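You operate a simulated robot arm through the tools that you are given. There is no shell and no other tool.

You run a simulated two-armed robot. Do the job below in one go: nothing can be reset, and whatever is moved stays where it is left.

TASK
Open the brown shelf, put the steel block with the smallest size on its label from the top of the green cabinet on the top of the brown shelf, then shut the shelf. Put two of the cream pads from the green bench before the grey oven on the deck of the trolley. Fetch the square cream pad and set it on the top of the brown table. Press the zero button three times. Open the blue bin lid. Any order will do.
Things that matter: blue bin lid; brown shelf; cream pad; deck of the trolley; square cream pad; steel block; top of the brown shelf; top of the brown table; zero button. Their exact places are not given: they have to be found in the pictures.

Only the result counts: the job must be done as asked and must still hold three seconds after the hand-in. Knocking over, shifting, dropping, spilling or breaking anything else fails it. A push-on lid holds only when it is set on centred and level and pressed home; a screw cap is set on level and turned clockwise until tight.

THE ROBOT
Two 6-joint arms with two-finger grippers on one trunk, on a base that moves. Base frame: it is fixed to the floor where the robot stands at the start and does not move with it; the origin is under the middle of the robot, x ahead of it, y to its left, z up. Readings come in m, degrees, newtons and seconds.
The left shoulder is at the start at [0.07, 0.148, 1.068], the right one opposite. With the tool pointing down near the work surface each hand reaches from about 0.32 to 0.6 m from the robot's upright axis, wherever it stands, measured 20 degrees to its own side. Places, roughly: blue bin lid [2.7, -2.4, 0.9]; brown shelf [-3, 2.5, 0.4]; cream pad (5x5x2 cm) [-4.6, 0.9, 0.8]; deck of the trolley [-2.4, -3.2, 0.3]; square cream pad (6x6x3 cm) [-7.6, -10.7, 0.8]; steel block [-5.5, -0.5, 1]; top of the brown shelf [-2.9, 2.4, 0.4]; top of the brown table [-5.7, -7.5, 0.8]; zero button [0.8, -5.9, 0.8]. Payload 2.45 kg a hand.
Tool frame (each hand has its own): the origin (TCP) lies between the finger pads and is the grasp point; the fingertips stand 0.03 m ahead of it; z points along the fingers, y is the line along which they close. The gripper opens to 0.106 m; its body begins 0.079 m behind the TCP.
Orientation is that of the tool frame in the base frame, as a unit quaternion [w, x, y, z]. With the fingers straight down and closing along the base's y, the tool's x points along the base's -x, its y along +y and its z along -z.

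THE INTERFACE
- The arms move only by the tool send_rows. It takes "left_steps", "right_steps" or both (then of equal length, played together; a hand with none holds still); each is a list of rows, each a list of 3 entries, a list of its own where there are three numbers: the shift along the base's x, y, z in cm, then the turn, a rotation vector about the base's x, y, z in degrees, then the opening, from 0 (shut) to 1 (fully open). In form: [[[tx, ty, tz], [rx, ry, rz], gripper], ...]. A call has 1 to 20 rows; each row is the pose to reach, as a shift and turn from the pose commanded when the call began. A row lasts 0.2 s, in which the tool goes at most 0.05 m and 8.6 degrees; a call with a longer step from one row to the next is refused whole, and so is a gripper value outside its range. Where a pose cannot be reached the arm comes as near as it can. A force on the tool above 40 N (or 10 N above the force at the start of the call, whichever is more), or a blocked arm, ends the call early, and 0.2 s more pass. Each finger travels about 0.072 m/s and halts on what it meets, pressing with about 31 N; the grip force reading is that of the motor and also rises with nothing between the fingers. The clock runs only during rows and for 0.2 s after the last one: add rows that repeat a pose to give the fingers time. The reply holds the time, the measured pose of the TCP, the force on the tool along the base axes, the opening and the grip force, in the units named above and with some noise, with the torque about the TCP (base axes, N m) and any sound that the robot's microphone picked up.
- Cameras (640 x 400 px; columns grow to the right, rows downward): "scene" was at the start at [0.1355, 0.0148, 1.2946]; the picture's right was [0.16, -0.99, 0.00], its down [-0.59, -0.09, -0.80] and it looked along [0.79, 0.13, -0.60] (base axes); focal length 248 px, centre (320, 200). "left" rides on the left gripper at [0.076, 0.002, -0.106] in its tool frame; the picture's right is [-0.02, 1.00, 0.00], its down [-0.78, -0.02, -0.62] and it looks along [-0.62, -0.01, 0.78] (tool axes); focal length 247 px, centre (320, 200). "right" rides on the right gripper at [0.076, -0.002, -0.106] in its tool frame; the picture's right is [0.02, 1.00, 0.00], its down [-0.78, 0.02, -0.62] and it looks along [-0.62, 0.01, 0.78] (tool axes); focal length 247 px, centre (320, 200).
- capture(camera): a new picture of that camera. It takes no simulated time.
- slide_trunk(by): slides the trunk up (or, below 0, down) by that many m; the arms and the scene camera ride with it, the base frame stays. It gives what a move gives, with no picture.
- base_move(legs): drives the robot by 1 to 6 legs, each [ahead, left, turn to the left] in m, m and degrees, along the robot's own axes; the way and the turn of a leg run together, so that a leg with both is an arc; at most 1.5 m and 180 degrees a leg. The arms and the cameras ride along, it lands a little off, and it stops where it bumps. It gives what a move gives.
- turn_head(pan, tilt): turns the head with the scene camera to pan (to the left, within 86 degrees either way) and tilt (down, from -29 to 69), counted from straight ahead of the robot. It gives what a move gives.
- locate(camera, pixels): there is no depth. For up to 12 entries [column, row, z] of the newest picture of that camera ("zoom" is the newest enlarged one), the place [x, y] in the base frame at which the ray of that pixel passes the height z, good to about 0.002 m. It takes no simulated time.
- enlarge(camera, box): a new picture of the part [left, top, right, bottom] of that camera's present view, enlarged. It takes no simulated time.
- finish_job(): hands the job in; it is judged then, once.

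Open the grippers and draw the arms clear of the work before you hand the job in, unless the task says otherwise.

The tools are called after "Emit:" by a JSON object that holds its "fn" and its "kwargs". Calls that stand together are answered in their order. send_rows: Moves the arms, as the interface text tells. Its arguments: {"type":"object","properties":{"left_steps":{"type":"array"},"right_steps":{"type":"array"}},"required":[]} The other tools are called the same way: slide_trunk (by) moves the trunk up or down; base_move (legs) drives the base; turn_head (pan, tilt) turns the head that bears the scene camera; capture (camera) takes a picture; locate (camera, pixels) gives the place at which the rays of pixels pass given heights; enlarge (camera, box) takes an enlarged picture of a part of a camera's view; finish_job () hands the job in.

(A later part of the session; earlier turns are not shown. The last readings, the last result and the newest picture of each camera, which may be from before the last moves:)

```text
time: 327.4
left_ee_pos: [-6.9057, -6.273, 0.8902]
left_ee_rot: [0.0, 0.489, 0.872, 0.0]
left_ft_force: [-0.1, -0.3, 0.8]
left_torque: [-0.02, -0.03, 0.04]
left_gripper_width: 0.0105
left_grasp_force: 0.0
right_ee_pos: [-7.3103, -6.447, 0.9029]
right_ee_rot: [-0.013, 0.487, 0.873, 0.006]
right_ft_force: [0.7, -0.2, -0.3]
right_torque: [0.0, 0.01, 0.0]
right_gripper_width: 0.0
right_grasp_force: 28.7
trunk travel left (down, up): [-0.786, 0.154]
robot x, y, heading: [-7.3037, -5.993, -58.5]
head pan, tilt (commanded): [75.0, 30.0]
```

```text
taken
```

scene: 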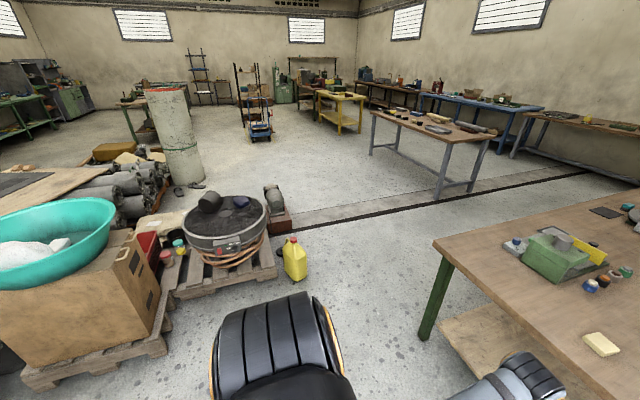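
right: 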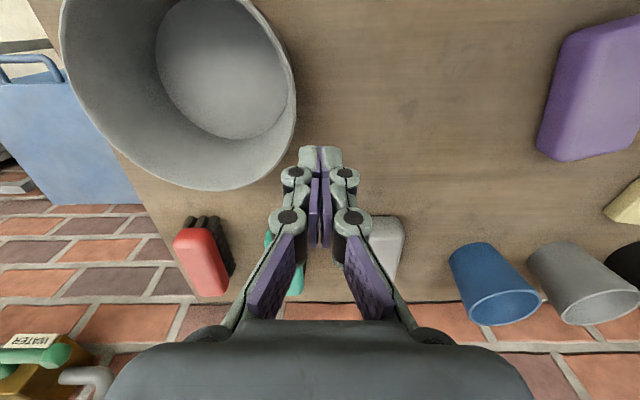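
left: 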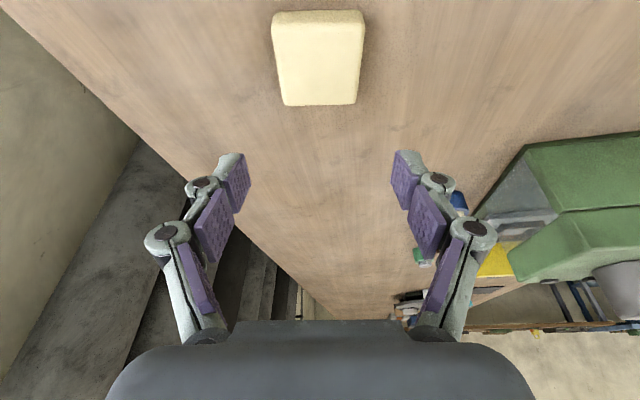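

The pad is in place. I go back through the gap beside the jug: turn to heading ≈ -16°, sidestep, and go ahead.

Emit:
{"fn": "base_move", "kwargs": {"legs": [[0, 0, 42.5], [0.74, 0.44, 0], [0.9, 0, 0], [0.8, 0, 0]]}}

Emit:
{"fn": "turn_head", "kwargs": {"pan": 60, "tilt": 20}}

Emit:
{"fn": "capture", "kwargs": {"camera": "scene"}}

```text
time: 342.0
left_ee_pos: [-4.3714, -6.1833, 0.8895]
left_ee_rot: [-0.001, 0.141, 0.99, 0.0]
left_ft_force: [-0.5, 0.7, -0.1]
left_torque: [-0.02, -0.02, 0.0]
left_gripper_width: 0.0105
left_grasp_force: 0.0
right_ee_pos: [-4.5541, -6.5849, 0.9041]
right_ee_rot: [-0.014, 0.138, 0.99, 0.0]
right_ft_force: [0.7, 0.1, 0.8]
right_torque: [-0.01, 0.04, -0.01]
right_gripper_width: 0.0001
right_grasp_force: 28.4
trunk travel left (down, up): [-0.786, 0.154]
robot x, y, heading: [-4.85, -6.2442, -16.3]
head pan, tilt (commanded): [75.0, 30.0]
```

```text
time: 342.8
left_ee_pos: [-4.3709, -6.1847, 0.8894]
left_ee_rot: [0.0, 0.141, 0.99, -0.002]
left_ft_force: [-0.5, 0.3, -1.2]
left_torque: [-0.02, 0.04, 0.03]
left_gripper_width: 0.0107
left_grasp_force: 0.1
right_ee_pos: [-4.5536, -6.5853, 0.9028]
right_ee_rot: [-0.015, 0.139, 0.99, 0.0]
right_ft_force: [-0.4, 0.2, 0.3]
right_torque: [-0.03, -0.02, -0.01]
right_gripper_width: 0.0003
right_grasp_force: 28.7
trunk travel left (down, up): [-0.786, 0.154]
robot x, y, heading: [-4.8494, -6.2462, -16.2]
head pan, tilt (commanded): [60.0, 20.0]
```

```text
taken
```

scene: 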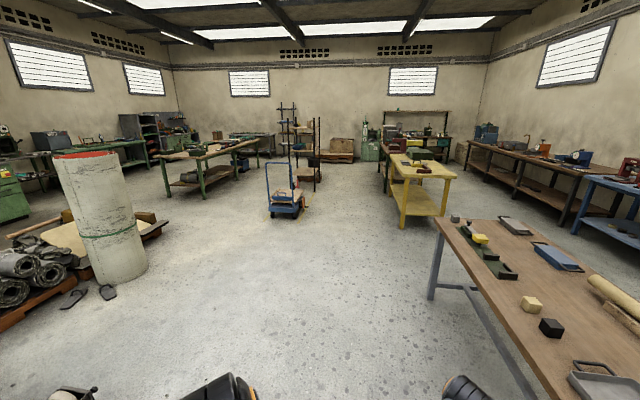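

Open floor ahead. I locate the drum, rolls, slippers and trolley to plan the way toward the green bench at (-4.6,0.9).

Emit:
{"fn": "locate", "kwargs": {"camera": "scene", "pixels": [[120, 283, 0.0], [150, 265, 0.0], [75, 303, 0.0], [108, 298, 0.0], [20, 325, 0.0], [168, 230, 0.0], [288, 217, 0.0], [270, 212, 0.0], [206, 190, 0.0], [168, 194, 0.0], [300, 218, 0.0]]}}

Emit:
{"fn": "enlarge", "kwargs": {"camera": "scene", "box": [0, 90, 320, 290]}}

```text
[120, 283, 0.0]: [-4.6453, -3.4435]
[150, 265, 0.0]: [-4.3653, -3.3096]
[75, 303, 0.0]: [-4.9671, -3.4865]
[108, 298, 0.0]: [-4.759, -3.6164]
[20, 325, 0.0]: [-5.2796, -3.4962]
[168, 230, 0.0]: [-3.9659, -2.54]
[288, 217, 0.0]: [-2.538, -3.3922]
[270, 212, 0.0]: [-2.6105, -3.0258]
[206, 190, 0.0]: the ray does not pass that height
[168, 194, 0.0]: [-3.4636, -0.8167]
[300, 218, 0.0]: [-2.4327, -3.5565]
```

```text
2.00 times, centred on (160, 190) of scene
```

zoom: 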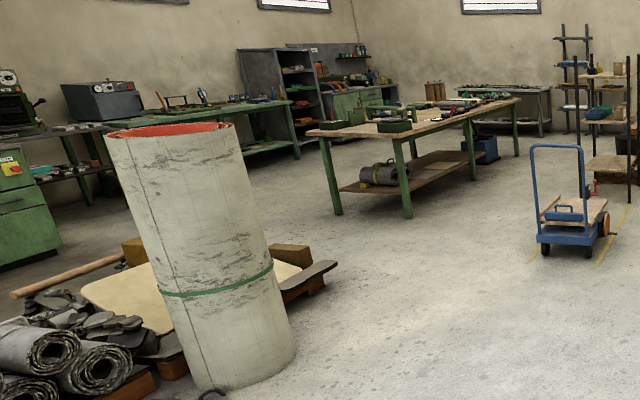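

I drive diagonally across the open floor (heading ≈66°, 3.6 m), then toward the aisle before the green bench (heading ≈116°).

Emit:
{"fn": "base_move", "kwargs": {"legs": [[0, 0, 82.6], [1.5, 0, 0], [1.5, 0, 0], [0.65, 0, 0], [0, 0, 49.5], [0.9, 0, 0]]}}

Emit:
{"fn": "turn_head", "kwargs": {"pan": 0, "tilt": 20}}

Emit:
{"fn": "capture", "kwargs": {"camera": "scene"}}

```text
time: 370.5
left_ee_pos: [-3.9755, -1.7935, 0.8895]
left_ee_rot: [0.0, 0.835, -0.55, 0.0]
left_ft_force: [0.7, -0.7, -0.5]
left_torque: [0.02, -0.01, 0.0]
left_gripper_width: 0.0106
left_grasp_force: 0.1
right_ee_pos: [-3.5505, -1.6807, 0.9021]
right_ee_rot: [0.007, 0.836, -0.549, 0.013]
right_ft_force: [0.2, -0.4, 0.3]
right_torque: [0.01, 0.0, -0.04]
right_gripper_width: 0.0
right_grasp_force: 29.0
trunk travel left (down, up): [-0.786, 0.154]
robot x, y, heading: [-3.6235, -2.1272, 113.2]
head pan, tilt (commanded): [60.0, 20.0]
```

```text
time: 371.8
left_ee_pos: [-3.9753, -1.7942, 0.8891]
left_ee_rot: [-0.001, 0.835, -0.55, 0.0]
left_ft_force: [0.8, 0.0, 0.6]
left_torque: [-0.02, 0.01, 0.01]
left_gripper_width: 0.0106
left_grasp_force: 0.1
right_ee_pos: [-3.5504, -1.6788, 0.9035]
right_ee_rot: [0.007, 0.836, -0.548, 0.013]
right_ft_force: [-0.9, 0.1, 0.1]
right_torque: [0.0, 0.01, 0.01]
right_gripper_width: 0.0
right_grasp_force: 28.4
trunk travel left (down, up): [-0.786, 0.154]
robot x, y, heading: [-3.6235, -2.128, 112.9]
head pan, tilt (commanded): [0.0, 20.0]
```

```text
taken
```

scene: 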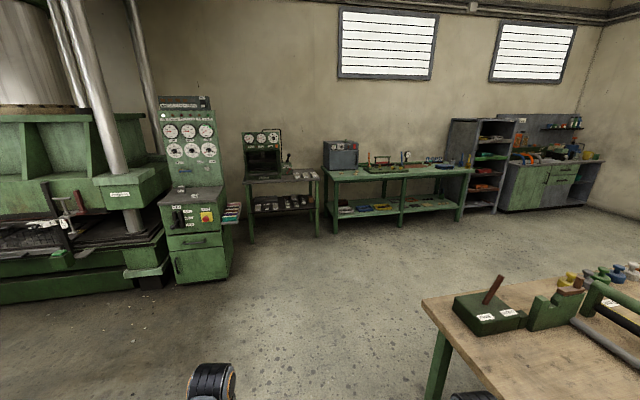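

I see the press control cabinet (195,190), the bench with grey oven (340,160), and the rack with drawers/shelves (475,165). I enlarge each.

Emit:
{"fn": "enlarge", "kwargs": {"camera": "scene", "box": [140, 90, 260, 290]}}

Emit:
{"fn": "enlarge", "kwargs": {"camera": "scene", "box": [300, 120, 480, 230]}}

Emit:
{"fn": "enlarge", "kwargs": {"camera": "scene", "box": [430, 100, 620, 220]}}

```text
2.00 times, centred on (200, 190) of scene
```

zoom: 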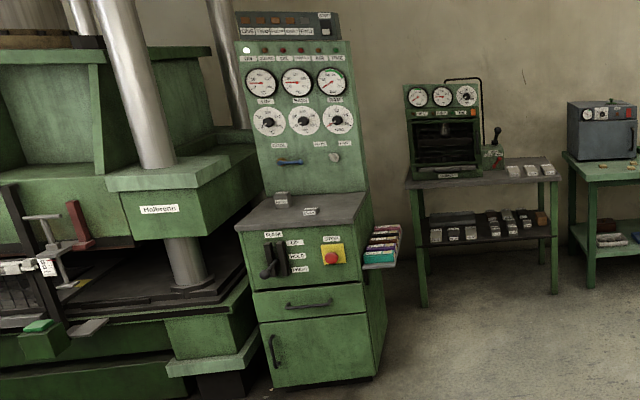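

```text
3.56 times, centred on (390, 175) of scene
```

zoom: 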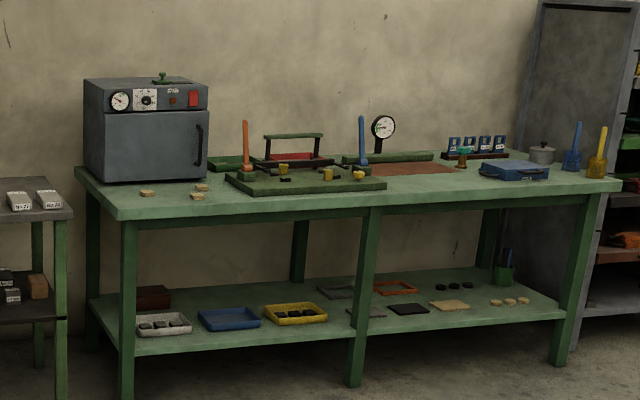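

```text
3.33 times, centred on (525, 160) of scene
```

zoom: 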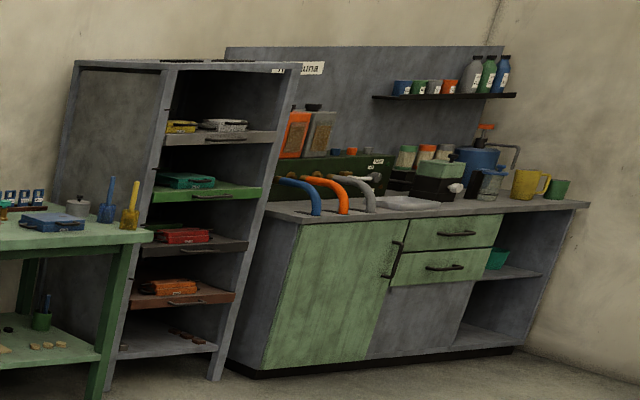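

The console top holds two labelled steel blocks (zoom (282,200),(311,210)); the rack's brown sliding shelf has a handle; three cream pads lie before the oven. I locate the console's geometry.

Emit:
{"fn": "locate", "kwargs": {"camera": "scene", "pixels": [[177, 284, 0.0], [229, 279, 0.0], [159, 205, 1.0], [205, 203, 1.0], [222, 187, 1.0], [181, 190, 1.0], [196, 195, 1.0], [233, 275, 0.0], [247, 243, 0.0], [318, 237, 0.0], [250, 180, 0.85]]}}

Emit:
{"fn": "enlarge", "kwargs": {"camera": "scene", "box": [155, 170, 245, 230]}}

```text
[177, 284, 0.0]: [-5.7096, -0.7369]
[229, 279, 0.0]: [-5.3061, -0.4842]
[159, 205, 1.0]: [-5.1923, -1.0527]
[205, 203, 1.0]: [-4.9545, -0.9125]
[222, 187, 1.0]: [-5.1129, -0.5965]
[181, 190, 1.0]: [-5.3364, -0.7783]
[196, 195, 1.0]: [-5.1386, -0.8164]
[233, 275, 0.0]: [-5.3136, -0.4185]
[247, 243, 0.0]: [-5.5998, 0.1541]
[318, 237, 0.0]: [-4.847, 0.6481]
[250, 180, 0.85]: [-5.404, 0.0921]
```

```text
6.67 times, centred on (200, 200) of scene
```

zoom: 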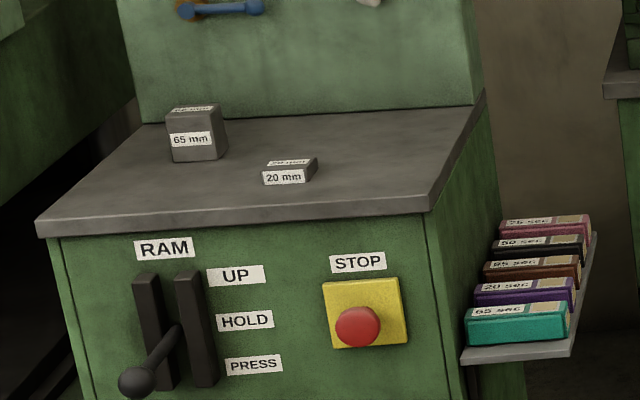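

Labels read 65 mm and 20 mm. I drive to face the console: align heading to ≈122.7°, ahead 1.45 m, then sidestep left 0.5 m.

Emit:
{"fn": "base_move", "kwargs": {"legs": [[0, 0, 9.8], [1.45, 0, 0], [0, 0.45, 0]]}}

Emit:
{"fn": "turn_head", "kwargs": {"pan": 10, "tilt": 35}}

Emit:
{"fn": "capture", "kwargs": {"camera": "scene"}}

```text
time: 382.0
left_ee_pos: [-5.1954, -0.895, 0.8889]
left_ee_rot: [-0.001, 0.88, -0.474, 0.0]
left_ft_force: [0.2, 0.6, 0.5]
left_torque: [0.0, 0.03, 0.02]
left_gripper_width: 0.0104
left_grasp_force: 0.0
right_ee_pos: [-4.796, -0.7083, 0.903]
right_ee_rot: [0.006, 0.881, -0.472, 0.014]
right_ft_force: [0.2, 0.8, 0.5]
right_torque: [0.0, 0.04, -0.01]
right_gripper_width: 0.0002
right_grasp_force: 29.0
trunk travel left (down, up): [-0.786, 0.154]
robot x, y, heading: [-4.7919, -1.1593, 123.2]
head pan, tilt (commanded): [0.0, 20.0]
```

```text
time: 382.8
left_ee_pos: [-5.1967, -0.8955, 0.8906]
left_ee_rot: [-0.001, 0.881, -0.474, 0.001]
left_ft_force: [-0.4, 0.4, 0.4]
left_torque: [-0.01, -0.04, 0.02]
left_gripper_width: 0.0105
left_grasp_force: 0.0
right_ee_pos: [-4.7972, -0.7085, 0.9034]
right_ee_rot: [0.005, 0.881, -0.472, 0.014]
right_ft_force: [-0.5, -0.3, 0.7]
right_torque: [0.0, -0.01, -0.03]
right_gripper_width: 0.0002
right_grasp_force: 28.6
trunk travel left (down, up): [-0.786, 0.154]
robot x, y, heading: [-4.7875, -1.1602, 123.4]
head pan, tilt (commanded): [10.0, 35.0]
```

```text
taken
```

scene: 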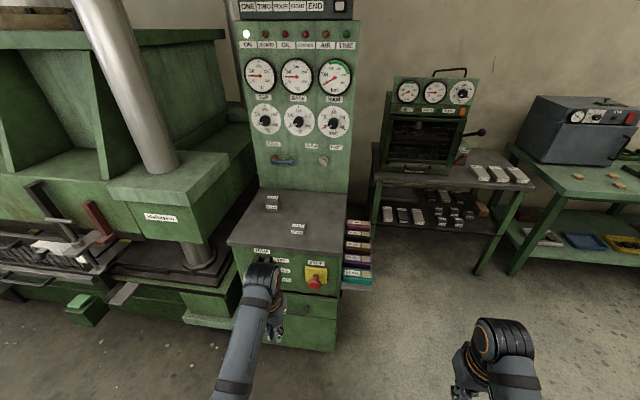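

The console is right ahead. I enlarge its top to see all blocks and read labels.

Emit:
{"fn": "enlarge", "kwargs": {"camera": "scene", "box": [220, 180, 350, 260]}}

Emit:
{"fn": "locate", "kwargs": {"camera": "zoom", "pixels": [[262, 90, 0.9], [262, 90, 1.0], [383, 222, 0.9], [383, 222, 1.0], [383, 222, 0.85], [40, 296, 0.9], [570, 345, 0.9], [570, 345, 1.0]]}}

```text
4.92 times, centred on (285, 220) of scene
```

zoom: 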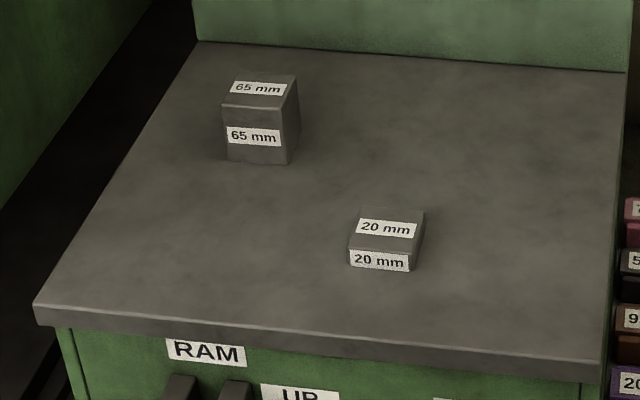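

```text
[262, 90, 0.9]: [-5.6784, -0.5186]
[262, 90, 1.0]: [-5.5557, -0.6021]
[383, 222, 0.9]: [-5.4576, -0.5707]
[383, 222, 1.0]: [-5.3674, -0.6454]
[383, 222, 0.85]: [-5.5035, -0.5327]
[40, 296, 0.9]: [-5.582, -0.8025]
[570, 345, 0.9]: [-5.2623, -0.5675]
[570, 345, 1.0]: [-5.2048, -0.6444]
```

The 20 mm block is the smallest; its top is at roughly z 0.875 near (-5.48,-0.55). I raise the trunk 0.1 m and drive 0.3 m closer.

Emit:
{"fn": "slide_trunk", "kwargs": {"by": 0.1}}

Emit:
{"fn": "base_move", "kwargs": {"legs": [[0.3, 0.03, 0]]}}

Emit:
{"fn": "turn_head", "kwargs": {"pan": 15, "tilt": 45}}

Emit:
{"fn": "capture", "kwargs": {"camera": "scene"}}

Emit:
{"fn": "capture", "kwargs": {"camera": "left"}}

```text
time: 384.1
left_ee_pos: [-5.1965, -0.894, 0.9894]
left_ee_rot: [-0.001, 0.88, -0.474, 0.001]
left_ft_force: [0.5, 0.5, -0.2]
left_torque: [-0.04, 0.02, 0.02]
left_gripper_width: 0.0104
left_grasp_force: 0.0
right_ee_pos: [-4.7965, -0.7075, 1.0035]
right_ee_rot: [0.006, 0.881, -0.473, 0.014]
right_ft_force: [0.5, 0.5, -0.4]
right_torque: [-0.01, 0.01, -0.04]
right_gripper_width: 0.0003
right_grasp_force: 28.4
trunk travel left (down, up): [-0.886, 0.054]
robot x, y, heading: [-4.7857, -1.1605, 123.2]
head pan, tilt (commanded): [10.0, 35.0]
```

```text
time: 386.1
left_ee_pos: [-5.384, -0.6632, 0.9907]
left_ee_rot: [-0.001, 0.881, -0.474, 0.0]
left_ft_force: [-0.2, 0.6, -0.2]
left_torque: [0.02, 0.01, 0.01]
left_gripper_width: 0.0106
left_grasp_force: 0.1
right_ee_pos: [-4.9849, -0.4756, 1.0032]
right_ee_rot: [0.005, 0.881, -0.472, 0.014]
right_ft_force: [-0.4, -0.7, 0.2]
right_torque: [0.04, 0.0, 0.02]
right_gripper_width: 0.0003
right_grasp_force: 28.7
trunk travel left (down, up): [-0.886, 0.054]
robot x, y, heading: [-4.9823, -0.9304, 123.2]
head pan, tilt (commanded): [10.0, 35.0]
```

```text
time: 386.9
left_ee_pos: [-5.3862, -0.6626, 0.9903]
left_ee_rot: [-0.001, 0.881, -0.474, 0.002]
left_ft_force: [-0.3, 0.1, 0.3]
left_torque: [-0.01, 0.0, -0.03]
left_gripper_width: 0.0105
left_grasp_force: 0.0
right_ee_pos: [-4.987, -0.4751, 1.0023]
right_ee_rot: [0.006, 0.882, -0.471, 0.014]
right_ft_force: [0.0, 0.2, 0.1]
right_torque: [0.01, -0.02, -0.04]
right_gripper_width: 0.0
right_grasp_force: 28.2
trunk travel left (down, up): [-0.886, 0.054]
robot x, y, heading: [-4.9809, -0.9273, 123.2]
head pan, tilt (commanded): [15.0, 45.0]
```

```text
taken
```

scene: 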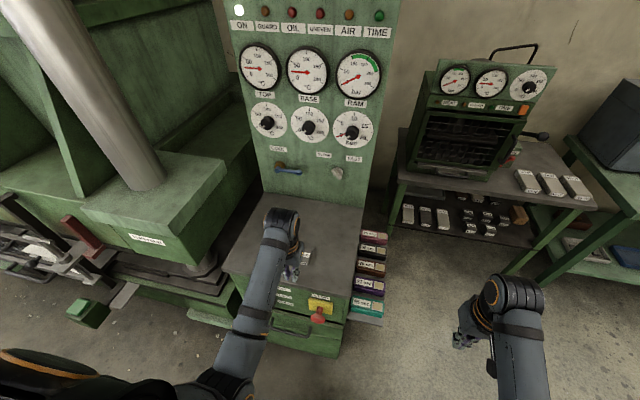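

```text
taken
```

left: 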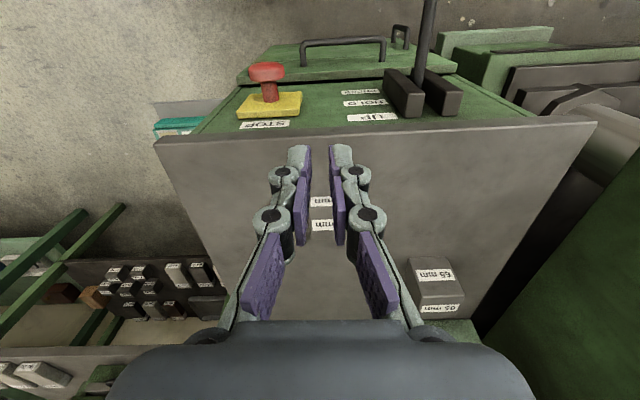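

The block lies right under the left hand (label at (322,225)). I enlarge the scene near (300,255) and triangulate.

Emit:
{"fn": "enlarge", "kwargs": {"camera": "scene", "box": [220, 190, 370, 310]}}

Emit:
{"fn": "locate", "kwargs": {"camera": "left", "pixels": [[322, 225, 0.84], [322, 225, 0.87], [322, 225, 0.9], [597, 122, 0.83], [597, 122, 0.86], [157, 139, 0.83], [157, 139, 0.86], [430, 272, 0.9], [430, 272, 0.92]]}}

```text
3.33 times, centred on (295, 250) of scene
```

zoom: 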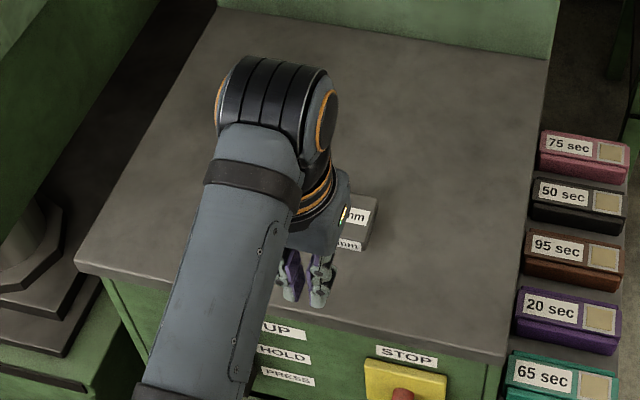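

```text
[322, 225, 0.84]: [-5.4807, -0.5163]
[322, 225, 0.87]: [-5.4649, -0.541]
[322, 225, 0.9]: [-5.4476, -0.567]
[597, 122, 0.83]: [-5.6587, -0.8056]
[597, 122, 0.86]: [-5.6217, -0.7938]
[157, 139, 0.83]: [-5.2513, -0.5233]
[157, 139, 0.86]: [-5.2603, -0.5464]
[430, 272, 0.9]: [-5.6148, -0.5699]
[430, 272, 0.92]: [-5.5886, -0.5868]
```

I locate the desk's front corners in the zoom ((75,262), (505,360)) and the block's right edge (378,205) at several heights.

Emit:
{"fn": "locate", "kwargs": {"camera": "zoom", "pixels": [[75, 262, 0.83], [75, 262, 0.86], [75, 262, 0.89], [505, 358, 0.83], [505, 358, 0.86], [505, 358, 0.89], [378, 200, 0.87], [378, 200, 0.9], [358, 240, 0.87]]}}

```text
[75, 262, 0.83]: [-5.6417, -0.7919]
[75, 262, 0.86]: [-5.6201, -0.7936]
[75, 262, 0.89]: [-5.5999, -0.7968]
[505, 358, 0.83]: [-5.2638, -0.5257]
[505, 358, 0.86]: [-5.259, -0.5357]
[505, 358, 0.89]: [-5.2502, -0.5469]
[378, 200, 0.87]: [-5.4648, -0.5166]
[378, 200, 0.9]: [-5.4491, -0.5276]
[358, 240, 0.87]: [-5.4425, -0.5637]
```

Desk height ≈0.855, block centre ≈ (-5.459,-0.550). I drive 7 cm closer for a comfortable reach, then move the opened left hand above the block.

Emit:
{"fn": "base_move", "kwargs": {"legs": [[0.07, 0, 0]]}}

Emit:
{"fn": "send_rows", "kwargs": {"left_steps": [[[0, 0, 0], [0, 0, 0], 0.4], [[0, 0, 0], [0, 0, 0], 0.9], [[0, 0, 0], [0, 0, 0], 0.9]]}}

Emit:
{"fn": "capture", "kwargs": {"camera": "left"}}

```text
time: 387.9
left_ee_pos: [-5.4205, -0.6076, 0.993]
left_ee_rot: [-0.002, 0.88, -0.475, -0.001]
left_ft_force: [0.9, -0.6, 0.0]
left_torque: [0.04, 0.02, 0.01]
left_gripper_width: 0.0107
left_grasp_force: 0.0
right_ee_pos: [-5.0215, -0.4211, 1.005]
right_ee_rot: [0.005, 0.881, -0.472, 0.013]
right_ft_force: [-0.5, -0.7, -0.9]
right_torque: [0.07, 0.01, 0.02]
right_gripper_width: 0.0001
right_grasp_force: 28.3
trunk travel left (down, up): [-0.886, 0.054]
robot x, y, heading: [-5.0158, -0.8689, 123.5]
head pan, tilt (commanded): [15.0, 45.0]
```

```text
time: 388.7
left_ee_pos: [-5.4244, -0.6045, 0.9885]
left_ee_rot: [0.0, 0.881, -0.474, 0.002]
left_ft_force: [-0.5, 0.4, -0.3]
left_torque: [-0.02, -0.02, 0.03]
left_gripper_width: 0.0951
left_grasp_force: 0.1
right_ee_pos: [-5.0243, -0.4161, 1.0008]
right_ee_rot: [0.006, 0.882, -0.472, 0.015]
right_ft_force: [-0.3, 0.8, 0.7]
right_torque: [-0.03, -0.03, 0.01]
right_gripper_width: 0.0001
right_grasp_force: 28.5
trunk travel left (down, up): [-0.886, 0.054]
robot x, y, heading: [-5.0181, -0.8716, 123.1]
head pan, tilt (commanded): [15.0, 45.0]
```

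```text
taken
```

left: 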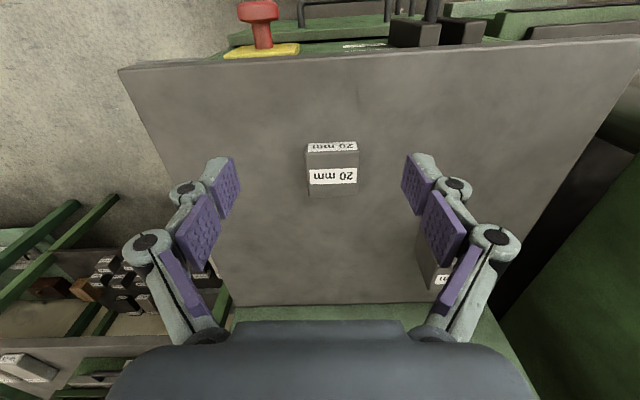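

The 20 mm block's top centre is at (332,176). I locate it at candidate heights.

Emit:
{"fn": "locate", "kwargs": {"camera": "left", "pixels": [[332, 176, 0.86], [332, 176, 0.88], [332, 176, 0.9], [307, 170, 0.88], [358, 170, 0.88]]}}

```text
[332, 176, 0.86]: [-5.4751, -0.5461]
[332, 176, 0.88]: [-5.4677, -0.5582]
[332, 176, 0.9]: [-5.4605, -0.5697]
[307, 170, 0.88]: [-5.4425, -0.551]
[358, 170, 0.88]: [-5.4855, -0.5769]
```

I move over the block and descend to TCP z≈0.92.

Emit:
{"fn": "send_rows", "kwargs": {"left_steps": [[[-2, 2.4, -1.5], [0, 0, 0], 0.9], [[-4.05, 4.9, -3], [0, 0, 0], 0.9], [[-4.05, 4.9, -5], [0, 0, 0], 0.9], [[-4.05, 4.9, -7], [0, 0, 0], 0.9], [[-4.05, 4.9, -7], [0, 0, 0], 0.9]]}}

Emit:
{"fn": "capture", "kwargs": {"camera": "left"}}

```text
time: 389.9
left_ee_pos: [-5.4642, -0.5561, 0.919]
left_ee_rot: [0.0, 0.88, -0.474, 0.001]
left_ft_force: [0.5, -1.1, 0.1]
left_torque: [-0.01, -0.01, 0.01]
left_gripper_width: 0.0952
left_grasp_force: 0.1
right_ee_pos: [-5.0247, -0.4176, 1.0024]
right_ee_rot: [0.006, 0.882, -0.472, 0.014]
right_ft_force: [-0.2, 0.4, -1.1]
right_torque: [-0.05, -0.03, 0.02]
right_gripper_width: 0.0001
right_grasp_force: 28.9
trunk travel left (down, up): [-0.886, 0.054]
robot x, y, heading: [-5.0184, -0.8727, 123.7]
head pan, tilt (commanded): [15.0, 45.0]
```

```text
taken
```

left: 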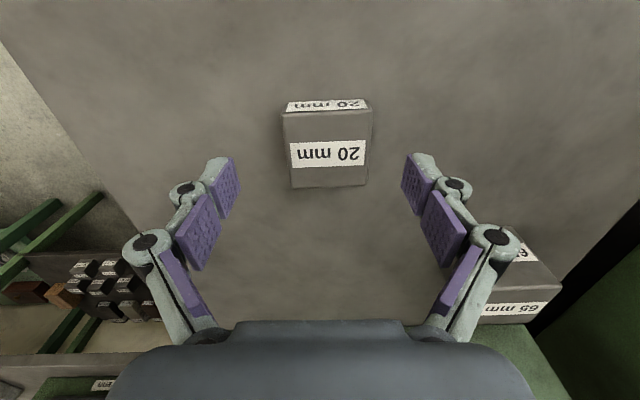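

Centred within 3 mm; the 65 mm block is clear by ~4 cm. I descend to TCP 0.893.

Emit:
{"fn": "send_rows", "kwargs": {"left_steps": [[[-0.2, -0.1, -1.2], [0, 0, 0], 0.9], [[-0.2, -0.1, -2.4], [0, 0, 0], 0.9], [[-0.2, -0.1, -2.4], [0, 0, 0], 0.9]]}}

Emit:
{"fn": "capture", "kwargs": {"camera": "left"}}

```text
time: 390.7
left_ee_pos: [-5.4668, -0.5567, 0.8961]
left_ee_rot: [-0.001, 0.88, -0.474, 0.0]
left_ft_force: [-0.2, -0.1, -0.4]
left_torque: [0.0, 0.01, 0.0]
left_gripper_width: 0.0956
left_grasp_force: 0.0
right_ee_pos: [-5.0246, -0.4173, 1.0024]
right_ee_rot: [0.006, 0.881, -0.472, 0.014]
right_ft_force: [-0.1, -0.4, 0.5]
right_torque: [0.0, 0.02, -0.04]
right_gripper_width: 0.0001
right_grasp_force: 28.5
trunk travel left (down, up): [-0.886, 0.054]
robot x, y, heading: [-5.0221, -0.8695, 123.5]
head pan, tilt (commanded): [15.0, 45.0]
```

```text
taken
```

left: 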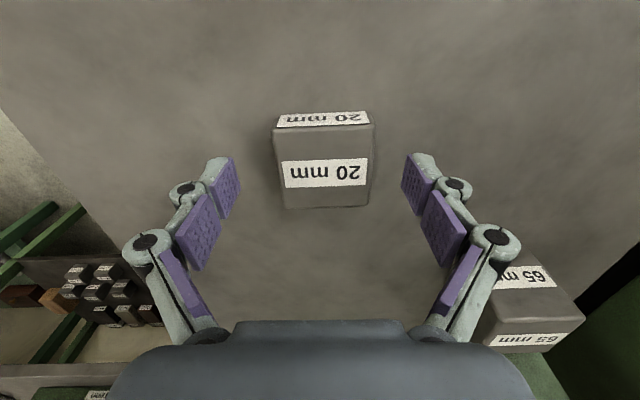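

I close gradually here and watch the force.

Emit:
{"fn": "send_rows", "kwargs": {"left_steps": [[[0, 0, -0.3], [0, 0, 0], 0.75], [[0, 0, -0.3], [0, 0, 0], 0.62], [[0, 0, -0.3], [0, 0, 0], 0.62]]}}

Emit:
{"fn": "capture", "kwargs": {"camera": "left"}}

```text
time: 391.5
left_ee_pos: [-5.4661, -0.5565, 0.892]
left_ee_rot: [-0.001, 0.88, -0.474, 0.001]
left_ft_force: [0.1, 0.1, 0.5]
left_torque: [0.0, 0.03, 0.01]
left_gripper_width: 0.0659
left_grasp_force: 0.0
right_ee_pos: [-5.0233, -0.4177, 1.0018]
right_ee_rot: [0.004, 0.881, -0.473, 0.014]
right_ft_force: [-0.2, -0.9, -0.8]
right_torque: [0.03, 0.02, -0.01]
right_gripper_width: 0.0
right_grasp_force: 28.8
trunk travel left (down, up): [-0.886, 0.054]
robot x, y, heading: [-5.0169, -0.8694, 123.5]
head pan, tilt (commanded): [15.0, 45.0]
```

```text
taken
```

left: 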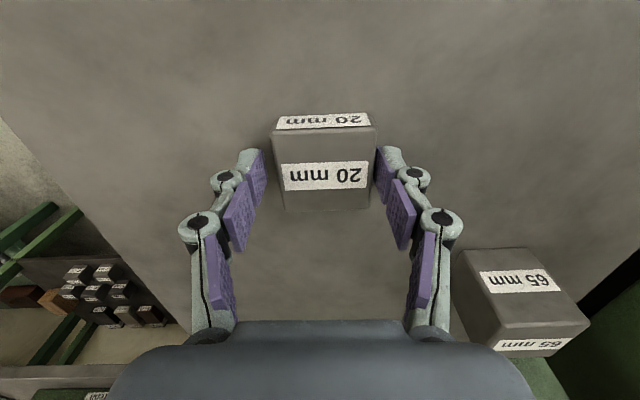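

Fingers flank the block. I lower 4 mm more and close.

Emit:
{"fn": "send_rows", "kwargs": {"left_steps": [[[0, 0, -0.4], [0, 0, 0], 0.62], [[0, 0, -0.4], [0, 0, 0], 0.45], [[0, 0, -0.4], [0, 0, 0], 0.3], [[0, 0, -0.4], [0, 0, 0], 0.3]]}}

Emit:
{"fn": "capture", "kwargs": {"camera": "left"}}

```text
time: 392.5
left_ee_pos: [-5.4663, -0.5574, 0.8895]
left_ee_rot: [-0.001, 0.88, -0.475, 0.0]
left_ft_force: [-1.0, -0.9, 2.0]
left_torque: [-0.03, 0.05, 0.07]
left_gripper_width: 0.0554
left_grasp_force: 30.8
right_ee_pos: [-5.0238, -0.4179, 1.0026]
right_ee_rot: [0.005, 0.881, -0.472, 0.015]
right_ft_force: [0.1, -0.3, -0.2]
right_torque: [0.02, -0.04, -0.04]
right_gripper_width: 0.0
right_grasp_force: 28.9
trunk travel left (down, up): [-0.886, 0.054]
robot x, y, heading: [-5.0222, -0.8669, 123.5]
head pan, tilt (commanded): [15.0, 45.0]
```

```text
taken
```

left: 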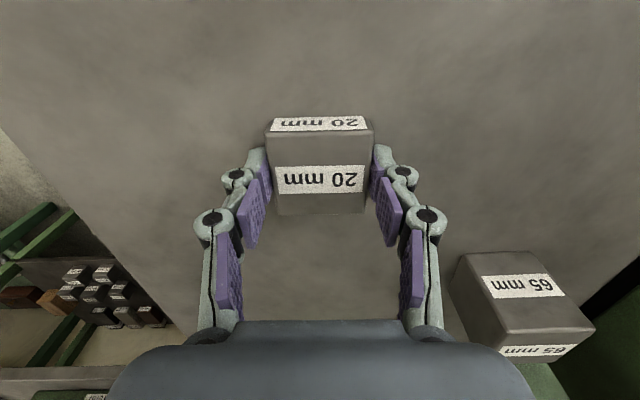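

Gripped (55 mm, 31 N). I lift 10 cm.

Emit:
{"fn": "send_rows", "kwargs": {"left_steps": [[[0, 0, 1], [0, 0, 0], 0.3], [[0, 0, 3], [0, 0, 0], 0.3], [[0, 0, 6], [0, 0, 0], 0.3], [[0, 0, 9], [0, 0, 0], 0.3], [[0, 0, 9], [0, 0, 0], 0.3]]}}

Emit:
{"fn": "capture", "kwargs": {"camera": "left"}}

```text
time: 393.7
left_ee_pos: [-5.4664, -0.5557, 0.9778]
left_ee_rot: [0.001, 0.88, -0.475, 0.0]
left_ft_force: [-0.7, -1.0, -4.7]
left_torque: [0.02, 0.0, 0.02]
left_gripper_width: 0.0555
left_grasp_force: 30.6
right_ee_pos: [-5.0238, -0.4174, 1.0024]
right_ee_rot: [0.006, 0.881, -0.473, 0.014]
right_ft_force: [0.5, 0.3, 0.4]
right_torque: [0.01, -0.03, 0.02]
right_gripper_width: 0.0001
right_grasp_force: 28.5
trunk travel left (down, up): [-0.886, 0.054]
robot x, y, heading: [-5.0127, -0.8716, 123.3]
head pan, tilt (commanded): [15.0, 45.0]
```

```text
taken
```

left: 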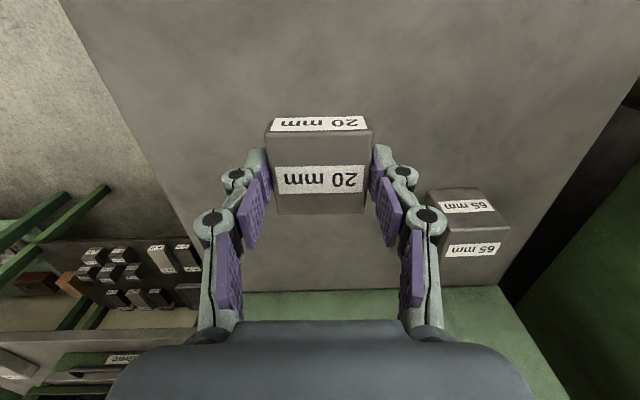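

The block is held (4.7 N). I back off, turn right along the aisle and drive toward the rack.

Emit:
{"fn": "base_move", "kwargs": {"legs": [[-0.3, 0, 0], [0, 0, -90.5], [1.5, 0, 0], [1.0, 0, 0]]}}

Emit:
{"fn": "turn_head", "kwargs": {"pan": 60, "tilt": 25}}

Emit:
{"fn": "capture", "kwargs": {"camera": "scene"}}

```text
time: 411.5
left_ee_pos: [-2.382, 0.6436, 0.9775]
left_ee_rot: [0.0, -0.274, 0.962, -0.001]
left_ft_force: [0.3, 0.1, -5.0]
left_torque: [0.01, 0.0, 0.0]
left_gripper_width: 0.0556
left_grasp_force: 31.0
right_ee_pos: [-2.2567, 0.1957, 1.003]
right_ee_rot: [-0.014, -0.276, 0.961, -0.006]
right_ft_force: [0.1, 0.3, 0.4]
right_torque: [0.0, 0.02, 0.01]
right_gripper_width: 0.0
right_grasp_force: 28.6
trunk travel left (down, up): [-0.886, 0.054]
robot x, y, heading: [-2.7074, 0.2073, 31.8]
head pan, tilt (commanded): [15.0, 45.0]
```

```text
time: 412.6
left_ee_pos: [-2.382, 0.6439, 0.9774]
left_ee_rot: [0.0, -0.274, 0.962, -0.002]
left_ft_force: [0.7, 0.4, -4.6]
left_torque: [0.0, -0.02, 0.01]
left_gripper_width: 0.0558
left_grasp_force: 31.1
right_ee_pos: [-2.2569, 0.1965, 1.0019]
right_ee_rot: [-0.014, -0.276, 0.961, -0.007]
right_ft_force: [0.3, 0.1, 0.4]
right_torque: [0.02, 0.01, 0.03]
right_gripper_width: 0.0001
right_grasp_force: 28.1
trunk travel left (down, up): [-0.886, 0.054]
robot x, y, heading: [-2.7122, 0.2051, 31.6]
head pan, tilt (commanded): [60.0, 25.0]
```

```text
taken
```

scene: 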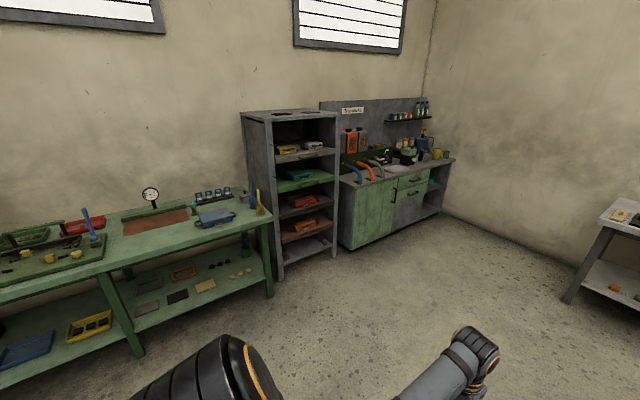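

The rack is at (290,200) with its brown sliding shelf near (310,232). I enlarge it and locate its feet and the handle.

Emit:
{"fn": "enlarge", "kwargs": {"camera": "scene", "box": [230, 160, 350, 290]}}

Emit:
{"fn": "locate", "kwargs": {"camera": "scene", "pixels": [[281, 278, 0.0], [335, 257, 0.0], [270, 296, 0.0], [345, 250, 0.0], [305, 240, 0.4], [315, 236, 0.4], [283, 243, 0.4], [333, 224, 0.4], [275, 215, 0.8]]}}

```text
3.08 times, centred on (290, 225) of scene
```

zoom: 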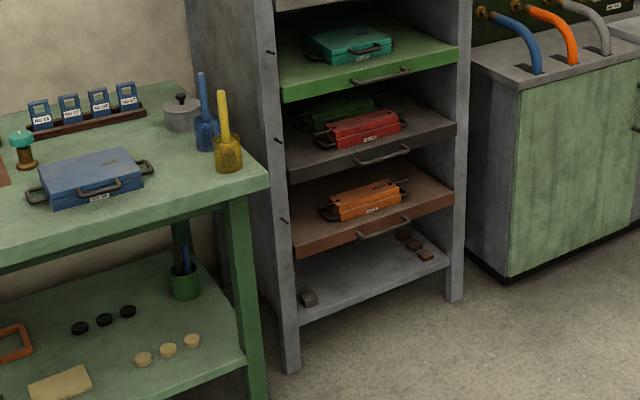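

```text
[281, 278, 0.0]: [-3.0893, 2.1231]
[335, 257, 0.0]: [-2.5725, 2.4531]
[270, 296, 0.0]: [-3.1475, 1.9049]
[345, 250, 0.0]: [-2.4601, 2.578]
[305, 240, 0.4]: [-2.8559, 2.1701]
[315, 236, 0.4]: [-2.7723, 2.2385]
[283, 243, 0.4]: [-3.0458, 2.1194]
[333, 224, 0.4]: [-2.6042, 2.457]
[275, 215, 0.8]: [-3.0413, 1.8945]
```

Rack front is at v≈-3.455 with the brown shelf edge at z≈0.4. I drive 0.85 m along the aisle, turn left to face the rack, and lower the trunk by 0.5 m.

Emit:
{"fn": "base_move", "kwargs": {"legs": [[0.85, 0, 0], [0, 0, 91]]}}

Emit:
{"fn": "slide_trunk", "kwargs": {"by": -0.5}}

Emit:
{"fn": "turn_head", "kwargs": {"pan": -10, "tilt": 20}}

Emit:
{"fn": "capture", "kwargs": {"camera": "scene"}}

```text
time: 421.0
left_ee_pos: [-2.4276, 0.9697, 0.978]
left_ee_rot: [0.001, 0.877, -0.481, 0.001]
left_ft_force: [-0.1, -0.1, -5.1]
left_torque: [-0.01, 0.0, 0.0]
left_gripper_width: 0.0554
left_grasp_force: 30.5
right_ee_pos: [-1.9843, 1.1014, 1.0028]
right_ee_rot: [0.007, 0.877, -0.479, 0.015]
right_ft_force: [0.0, 0.2, 0.5]
right_torque: [-0.05, -0.02, 0.03]
right_gripper_width: 0.0001
right_grasp_force: 28.6
trunk travel left (down, up): [-0.886, 0.054]
robot x, y, heading: [-1.9847, 0.6452, 122.6]
head pan, tilt (commanded): [60.0, 25.0]
```

```text
refused: -0.5 is not a number from -0.4 to 0.4
```

```text
time: 422.4
left_ee_pos: [-2.428, 0.9697, 0.9775]
left_ee_rot: [-0.001, 0.877, -0.481, 0.001]
left_ft_force: [-0.7, -0.2, -4.2]
left_torque: [0.03, 0.0, 0.02]
left_gripper_width: 0.0554
left_grasp_force: 31.1
right_ee_pos: [-1.9839, 1.1015, 1.0023]
right_ee_rot: [0.006, 0.877, -0.48, 0.014]
right_ft_force: [-0.7, 0.7, -0.6]
right_torque: [0.01, -0.04, -0.01]
right_gripper_width: 0.0
right_grasp_force: 28.1
trunk travel left (down, up): [-0.886, 0.054]
robot x, y, heading: [-1.9839, 0.6457, 122.3]
head pan, tilt (commanded): [-10.0, 20.0]
```

```text
taken
```

scene: 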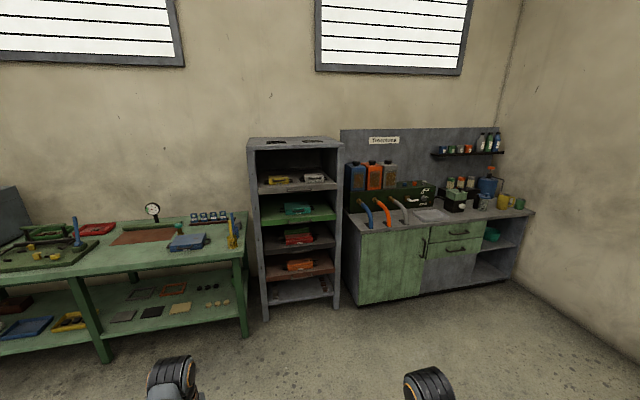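

Trunk moves are limited to 0.4 m. First I turn the right tool to point forward (25° below horizontal, fingers closing vertically) here in free space.

Emit:
{"fn": "send_rows", "kwargs": {"right_steps": [[[-1, 0.75, 0], [5, -1, 5.7], 0.1], [[-2, 1.5, 0], [10, -2, 11.4], 0.2], [[-3, 2.25, 0], [15, -3, 17.2], 0.3], [[-4, 3, 0], [20, -3.9, 22.9], 0.4], [[-5.1, 3.75, 0], [25, -4.9, 28.6], 0.4], [[-6.1, 4.5, 0], [30, -5.9, 34.3], 0.4], [[-7.1, 5.25, 0], [35, -6.9, 40], 0.4], [[-8.1, 6, 0], [40, -7.9, 45.8], 0.4], [[-9.1, 6.75, 0], [45.1, -8.9, 51.5], 0.4], [[-10.1, 7.5, 0], [50.1, -9.9, 57.2], 0.4], [[-11.2, 8.25, 0], [55.1, -10.8, 62.9], 0.4], [[-12.2, 9, 0], [60.1, -11.8, 68.7], 0.4], [[-13.2, 9.75, 0], [65.1, -12.8, 74.4], 0.4], [[-14.2, 10.5, 0], [70.1, -13.8, 80.1], 0.4]]}}

Emit:
{"fn": "slide_trunk", "kwargs": {"by": -0.4}}

Emit:
{"fn": "capture", "kwargs": {"camera": "scene"}}

```text
time: 424.1
left_ee_pos: [-2.4288, 0.9695, 0.9775]
left_ee_rot: [0.0, 0.877, -0.481, 0.002]
left_ft_force: [0.2, 0.8, -5.1]
left_torque: [-0.01, 0.02, 0.01]
left_gripper_width: 0.0555
left_grasp_force: 31.0
right_ee_pos: [-2.0267, 1.1871, 1.0117]
right_ee_rot: [-0.351, 0.932, -0.076, -0.039]
right_ft_force: [-0.1, -0.8, 0.4]
right_torque: [-0.04, 0.01, 0.02]
right_gripper_width: 0.0425
right_grasp_force: 0.0
trunk travel left (down, up): [-0.886, 0.054]
robot x, y, heading: [-1.9852, 0.6491, 122.3]
head pan, tilt (commanded): [-10.0, 20.0]
stopped in row 8 (right hand): the arm was blocked; the commanded pose is now the measured one
```

```text
time: 428.0
left_ee_pos: [-2.428, 0.9688, 0.5773]
left_ee_rot: [0.0, 0.877, -0.481, 0.001]
left_ft_force: [0.5, 0.0, -5.1]
left_torque: [-0.04, -0.03, 0.01]
left_gripper_width: 0.0557
left_grasp_force: 31.3
right_ee_pos: [-2.0269, 1.1865, 0.6115]
right_ee_rot: [-0.351, 0.933, -0.076, -0.04]
right_ft_force: [-0.2, 0.0, -0.9]
right_torque: [-0.01, 0.02, -0.01]
right_gripper_width: 0.0425
right_grasp_force: 0.0
trunk travel left (down, up): [-0.486, 0.454]
robot x, y, heading: [-1.9835, 0.647, 122.7]
head pan, tilt (commanded): [-10.0, 20.0]
```

```text
taken
```

scene: 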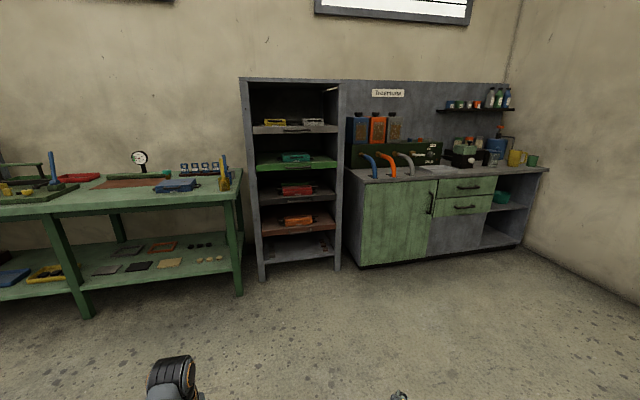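

The right arm was blocked by a joint limit; as before, lowering relative to the shoulder should free it. I lower 10 cm and continue the turn.

Emit:
{"fn": "send_rows", "kwargs": {"right_steps": [[[0, 0, -4], [0, 0, 0], 0.4], [[0, 0, -8], [0, 0, 0], 0.4], [[-1.4, 0.5, -11], [4.3, -0.3, 6.1], 0.4], [[-2.8, 1, -11], [8.5, -0.5, 12.3], 0.4], [[-4.2, 1.6, -11], [12.8, -0.8, 18.4], 0.4], [[-5.7, 2.1, -11], [17.1, -1.1, 24.6], 0.4], [[-7.1, 2.7, -11], [21.3, -1.3, 30.7], 0.4], [[-8.6, 3.2, -11], [25.6, -1.6, 36.9], 0.4], [[-8.6, 3.2, -11], [25.6, -1.6, 36.9], 0.4]]}}

Emit:
{"fn": "capture", "kwargs": {"camera": "right"}}

```text
time: 430.0
left_ee_pos: [-2.4271, 0.9689, 0.5773]
left_ee_rot: [0.0, 0.877, -0.481, 0.002]
left_ft_force: [-0.7, -0.6, -4.9]
left_torque: [-0.01, 0.0, 0.05]
left_gripper_width: 0.0555
left_grasp_force: 31.0
right_ee_pos: [-2.1133, 1.2183, 0.5018]
right_ee_rot: [-0.515, 0.81, 0.236, -0.15]
right_ft_force: [0.1, -0.5, 0.0]
right_torque: [0.01, -0.01, 0.0]
right_gripper_width: 0.0424
right_grasp_force: 0.1
trunk travel left (down, up): [-0.486, 0.454]
robot x, y, heading: [-1.9835, 0.6454, 122.5]
head pan, tilt (commanded): [-10.0, 20.0]
```

```text
taken
```

right: 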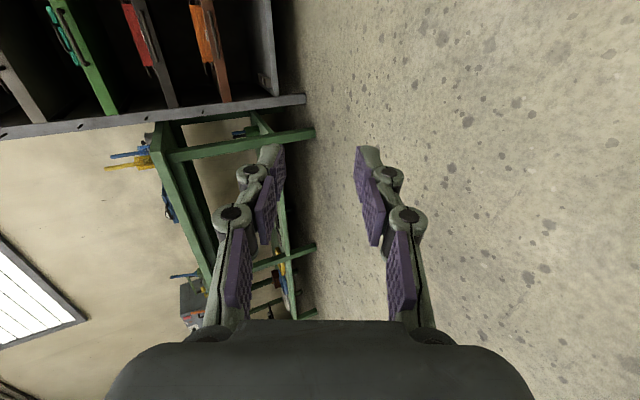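

Right tool is set. I lower the trunk 0.12 m more and drive ahead 0.75 m toward the rack, then look.

Emit:
{"fn": "slide_trunk", "kwargs": {"by": -0.12}}

Emit:
{"fn": "base_move", "kwargs": {"legs": [[0.75, 0, 0]]}}

Emit:
{"fn": "turn_head", "kwargs": {"pan": -12, "tilt": 35}}

Emit:
{"fn": "capture", "kwargs": {"camera": "scene"}}

Emit:
{"fn": "capture", "kwargs": {"camera": "right"}}

```text
time: 431.5
left_ee_pos: [-2.4288, 0.968, 0.4576]
left_ee_rot: [0.0, 0.877, -0.48, 0.001]
left_ft_force: [0.1, 0.0, -5.2]
left_torque: [0.01, -0.01, -0.01]
left_gripper_width: 0.0556
left_grasp_force: 31.1
right_ee_pos: [-2.1121, 1.2191, 0.3823]
right_ee_rot: [-0.515, 0.81, 0.235, -0.152]
right_ft_force: [-0.7, 0.0, 0.3]
right_torque: [-0.04, 0.0, 0.0]
right_gripper_width: 0.0423
right_grasp_force: 0.1
trunk travel left (down, up): [-0.366, 0.574]
robot x, y, heading: [-1.985, 0.6478, 122.6]
head pan, tilt (commanded): [-10.0, 20.0]
```

```text
time: 435.5
left_ee_pos: [-2.8302, 1.6019, 0.4583]
left_ee_rot: [0.0, 0.876, -0.482, 0.002]
left_ft_force: [0.3, -0.5, -4.8]
left_torque: [-0.02, -0.02, 0.0]
left_gripper_width: 0.0557
left_grasp_force: 31.2
right_ee_pos: [-2.5157, 1.8518, 0.3818]
right_ee_rot: [-0.515, 0.81, 0.236, -0.151]
right_ft_force: [0.6, 0.5, -0.4]
right_torque: [-0.02, 0.0, 0.01]
right_gripper_width: 0.0424
right_grasp_force: 0.0
trunk travel left (down, up): [-0.366, 0.574]
robot x, y, heading: [-2.3888, 1.2776, 122.5]
head pan, tilt (commanded): [-10.0, 20.0]
```

```text
time: 436.3
left_ee_pos: [-2.8324, 1.6017, 0.4578]
left_ee_rot: [-0.001, 0.876, -0.482, 0.001]
left_ft_force: [0.1, 0.6, -5.4]
left_torque: [-0.06, 0.02, -0.02]
left_gripper_width: 0.0555
left_grasp_force: 31.2
right_ee_pos: [-2.5167, 1.8498, 0.3823]
right_ee_rot: [-0.515, 0.81, 0.235, -0.151]
right_ft_force: [1.2, 0.2, 0.1]
right_torque: [0.03, 0.0, 0.01]
right_gripper_width: 0.0421
right_grasp_force: 0.1
trunk travel left (down, up): [-0.366, 0.574]
robot x, y, heading: [-2.3894, 1.2763, 122.6]
head pan, tilt (commanded): [-12.0, 35.0]
```

```text
taken
```

scene: 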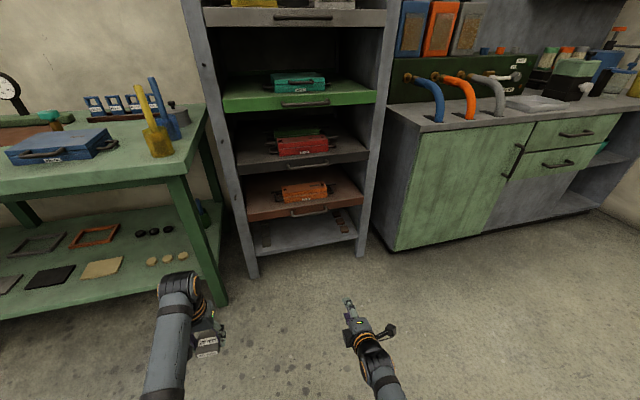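

```text
taken
```

right: 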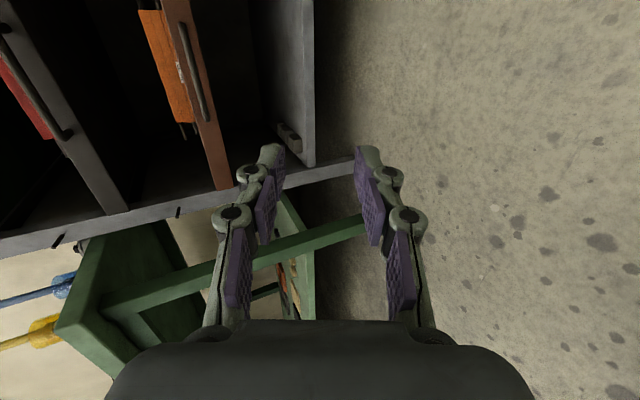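

The brown shelf's handle is at (308,211) in the scene and (193,72) in the right view. I enlarge and triangulate its height and position.

Emit:
{"fn": "enlarge", "kwargs": {"camera": "scene", "box": [230, 140, 390, 270]}}

Emit:
{"fn": "locate", "kwargs": {"camera": "right", "pixels": [[183, 30, 0.35], [183, 30, 0.4], [183, 30, 0.45], [204, 114, 0.35], [204, 114, 0.4], [204, 114, 0.45], [186, 5, 0.4], [222, 188, 0.4]]}}

```text
3.08 times, centred on (310, 205) of scene
```

zoom: 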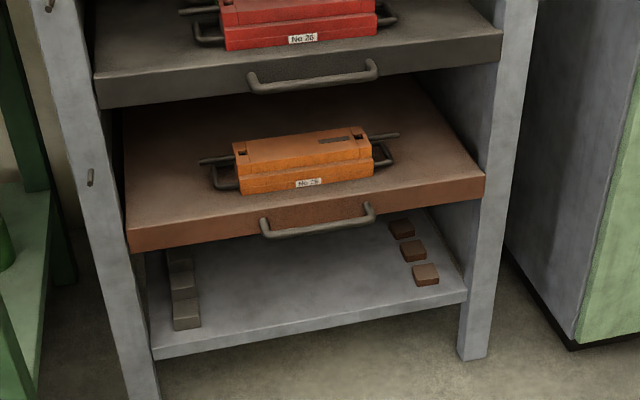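

```text
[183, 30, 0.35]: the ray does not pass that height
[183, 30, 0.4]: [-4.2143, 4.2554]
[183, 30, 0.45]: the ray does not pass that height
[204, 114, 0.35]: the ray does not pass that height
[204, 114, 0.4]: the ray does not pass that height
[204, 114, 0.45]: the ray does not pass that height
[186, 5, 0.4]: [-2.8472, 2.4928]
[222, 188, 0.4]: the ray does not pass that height
```

The right camera's rays are too flat for that. I use the scene zoom with height candidates: shelf front corners and the handle bar ends.

Emit:
{"fn": "locate", "kwargs": {"camera": "zoom", "pixels": [[130, 230, 0.38], [130, 230, 0.42], [485, 172, 0.38], [485, 172, 0.42], [265, 236, 0.36], [265, 236, 0.4], [376, 218, 0.36], [376, 218, 0.4], [472, 360, 0.0], [120, 400, 0.05], [155, 352, 0.2], [466, 294, 0.2]]}}

```text
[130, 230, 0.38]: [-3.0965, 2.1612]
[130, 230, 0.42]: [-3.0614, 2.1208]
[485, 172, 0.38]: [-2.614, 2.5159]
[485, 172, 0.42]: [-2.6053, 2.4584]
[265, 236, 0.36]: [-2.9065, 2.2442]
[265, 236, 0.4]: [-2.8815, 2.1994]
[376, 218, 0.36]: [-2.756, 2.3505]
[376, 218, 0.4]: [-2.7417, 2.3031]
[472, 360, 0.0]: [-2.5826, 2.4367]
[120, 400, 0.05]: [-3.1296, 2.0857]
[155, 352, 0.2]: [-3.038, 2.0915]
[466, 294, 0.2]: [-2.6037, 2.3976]
```

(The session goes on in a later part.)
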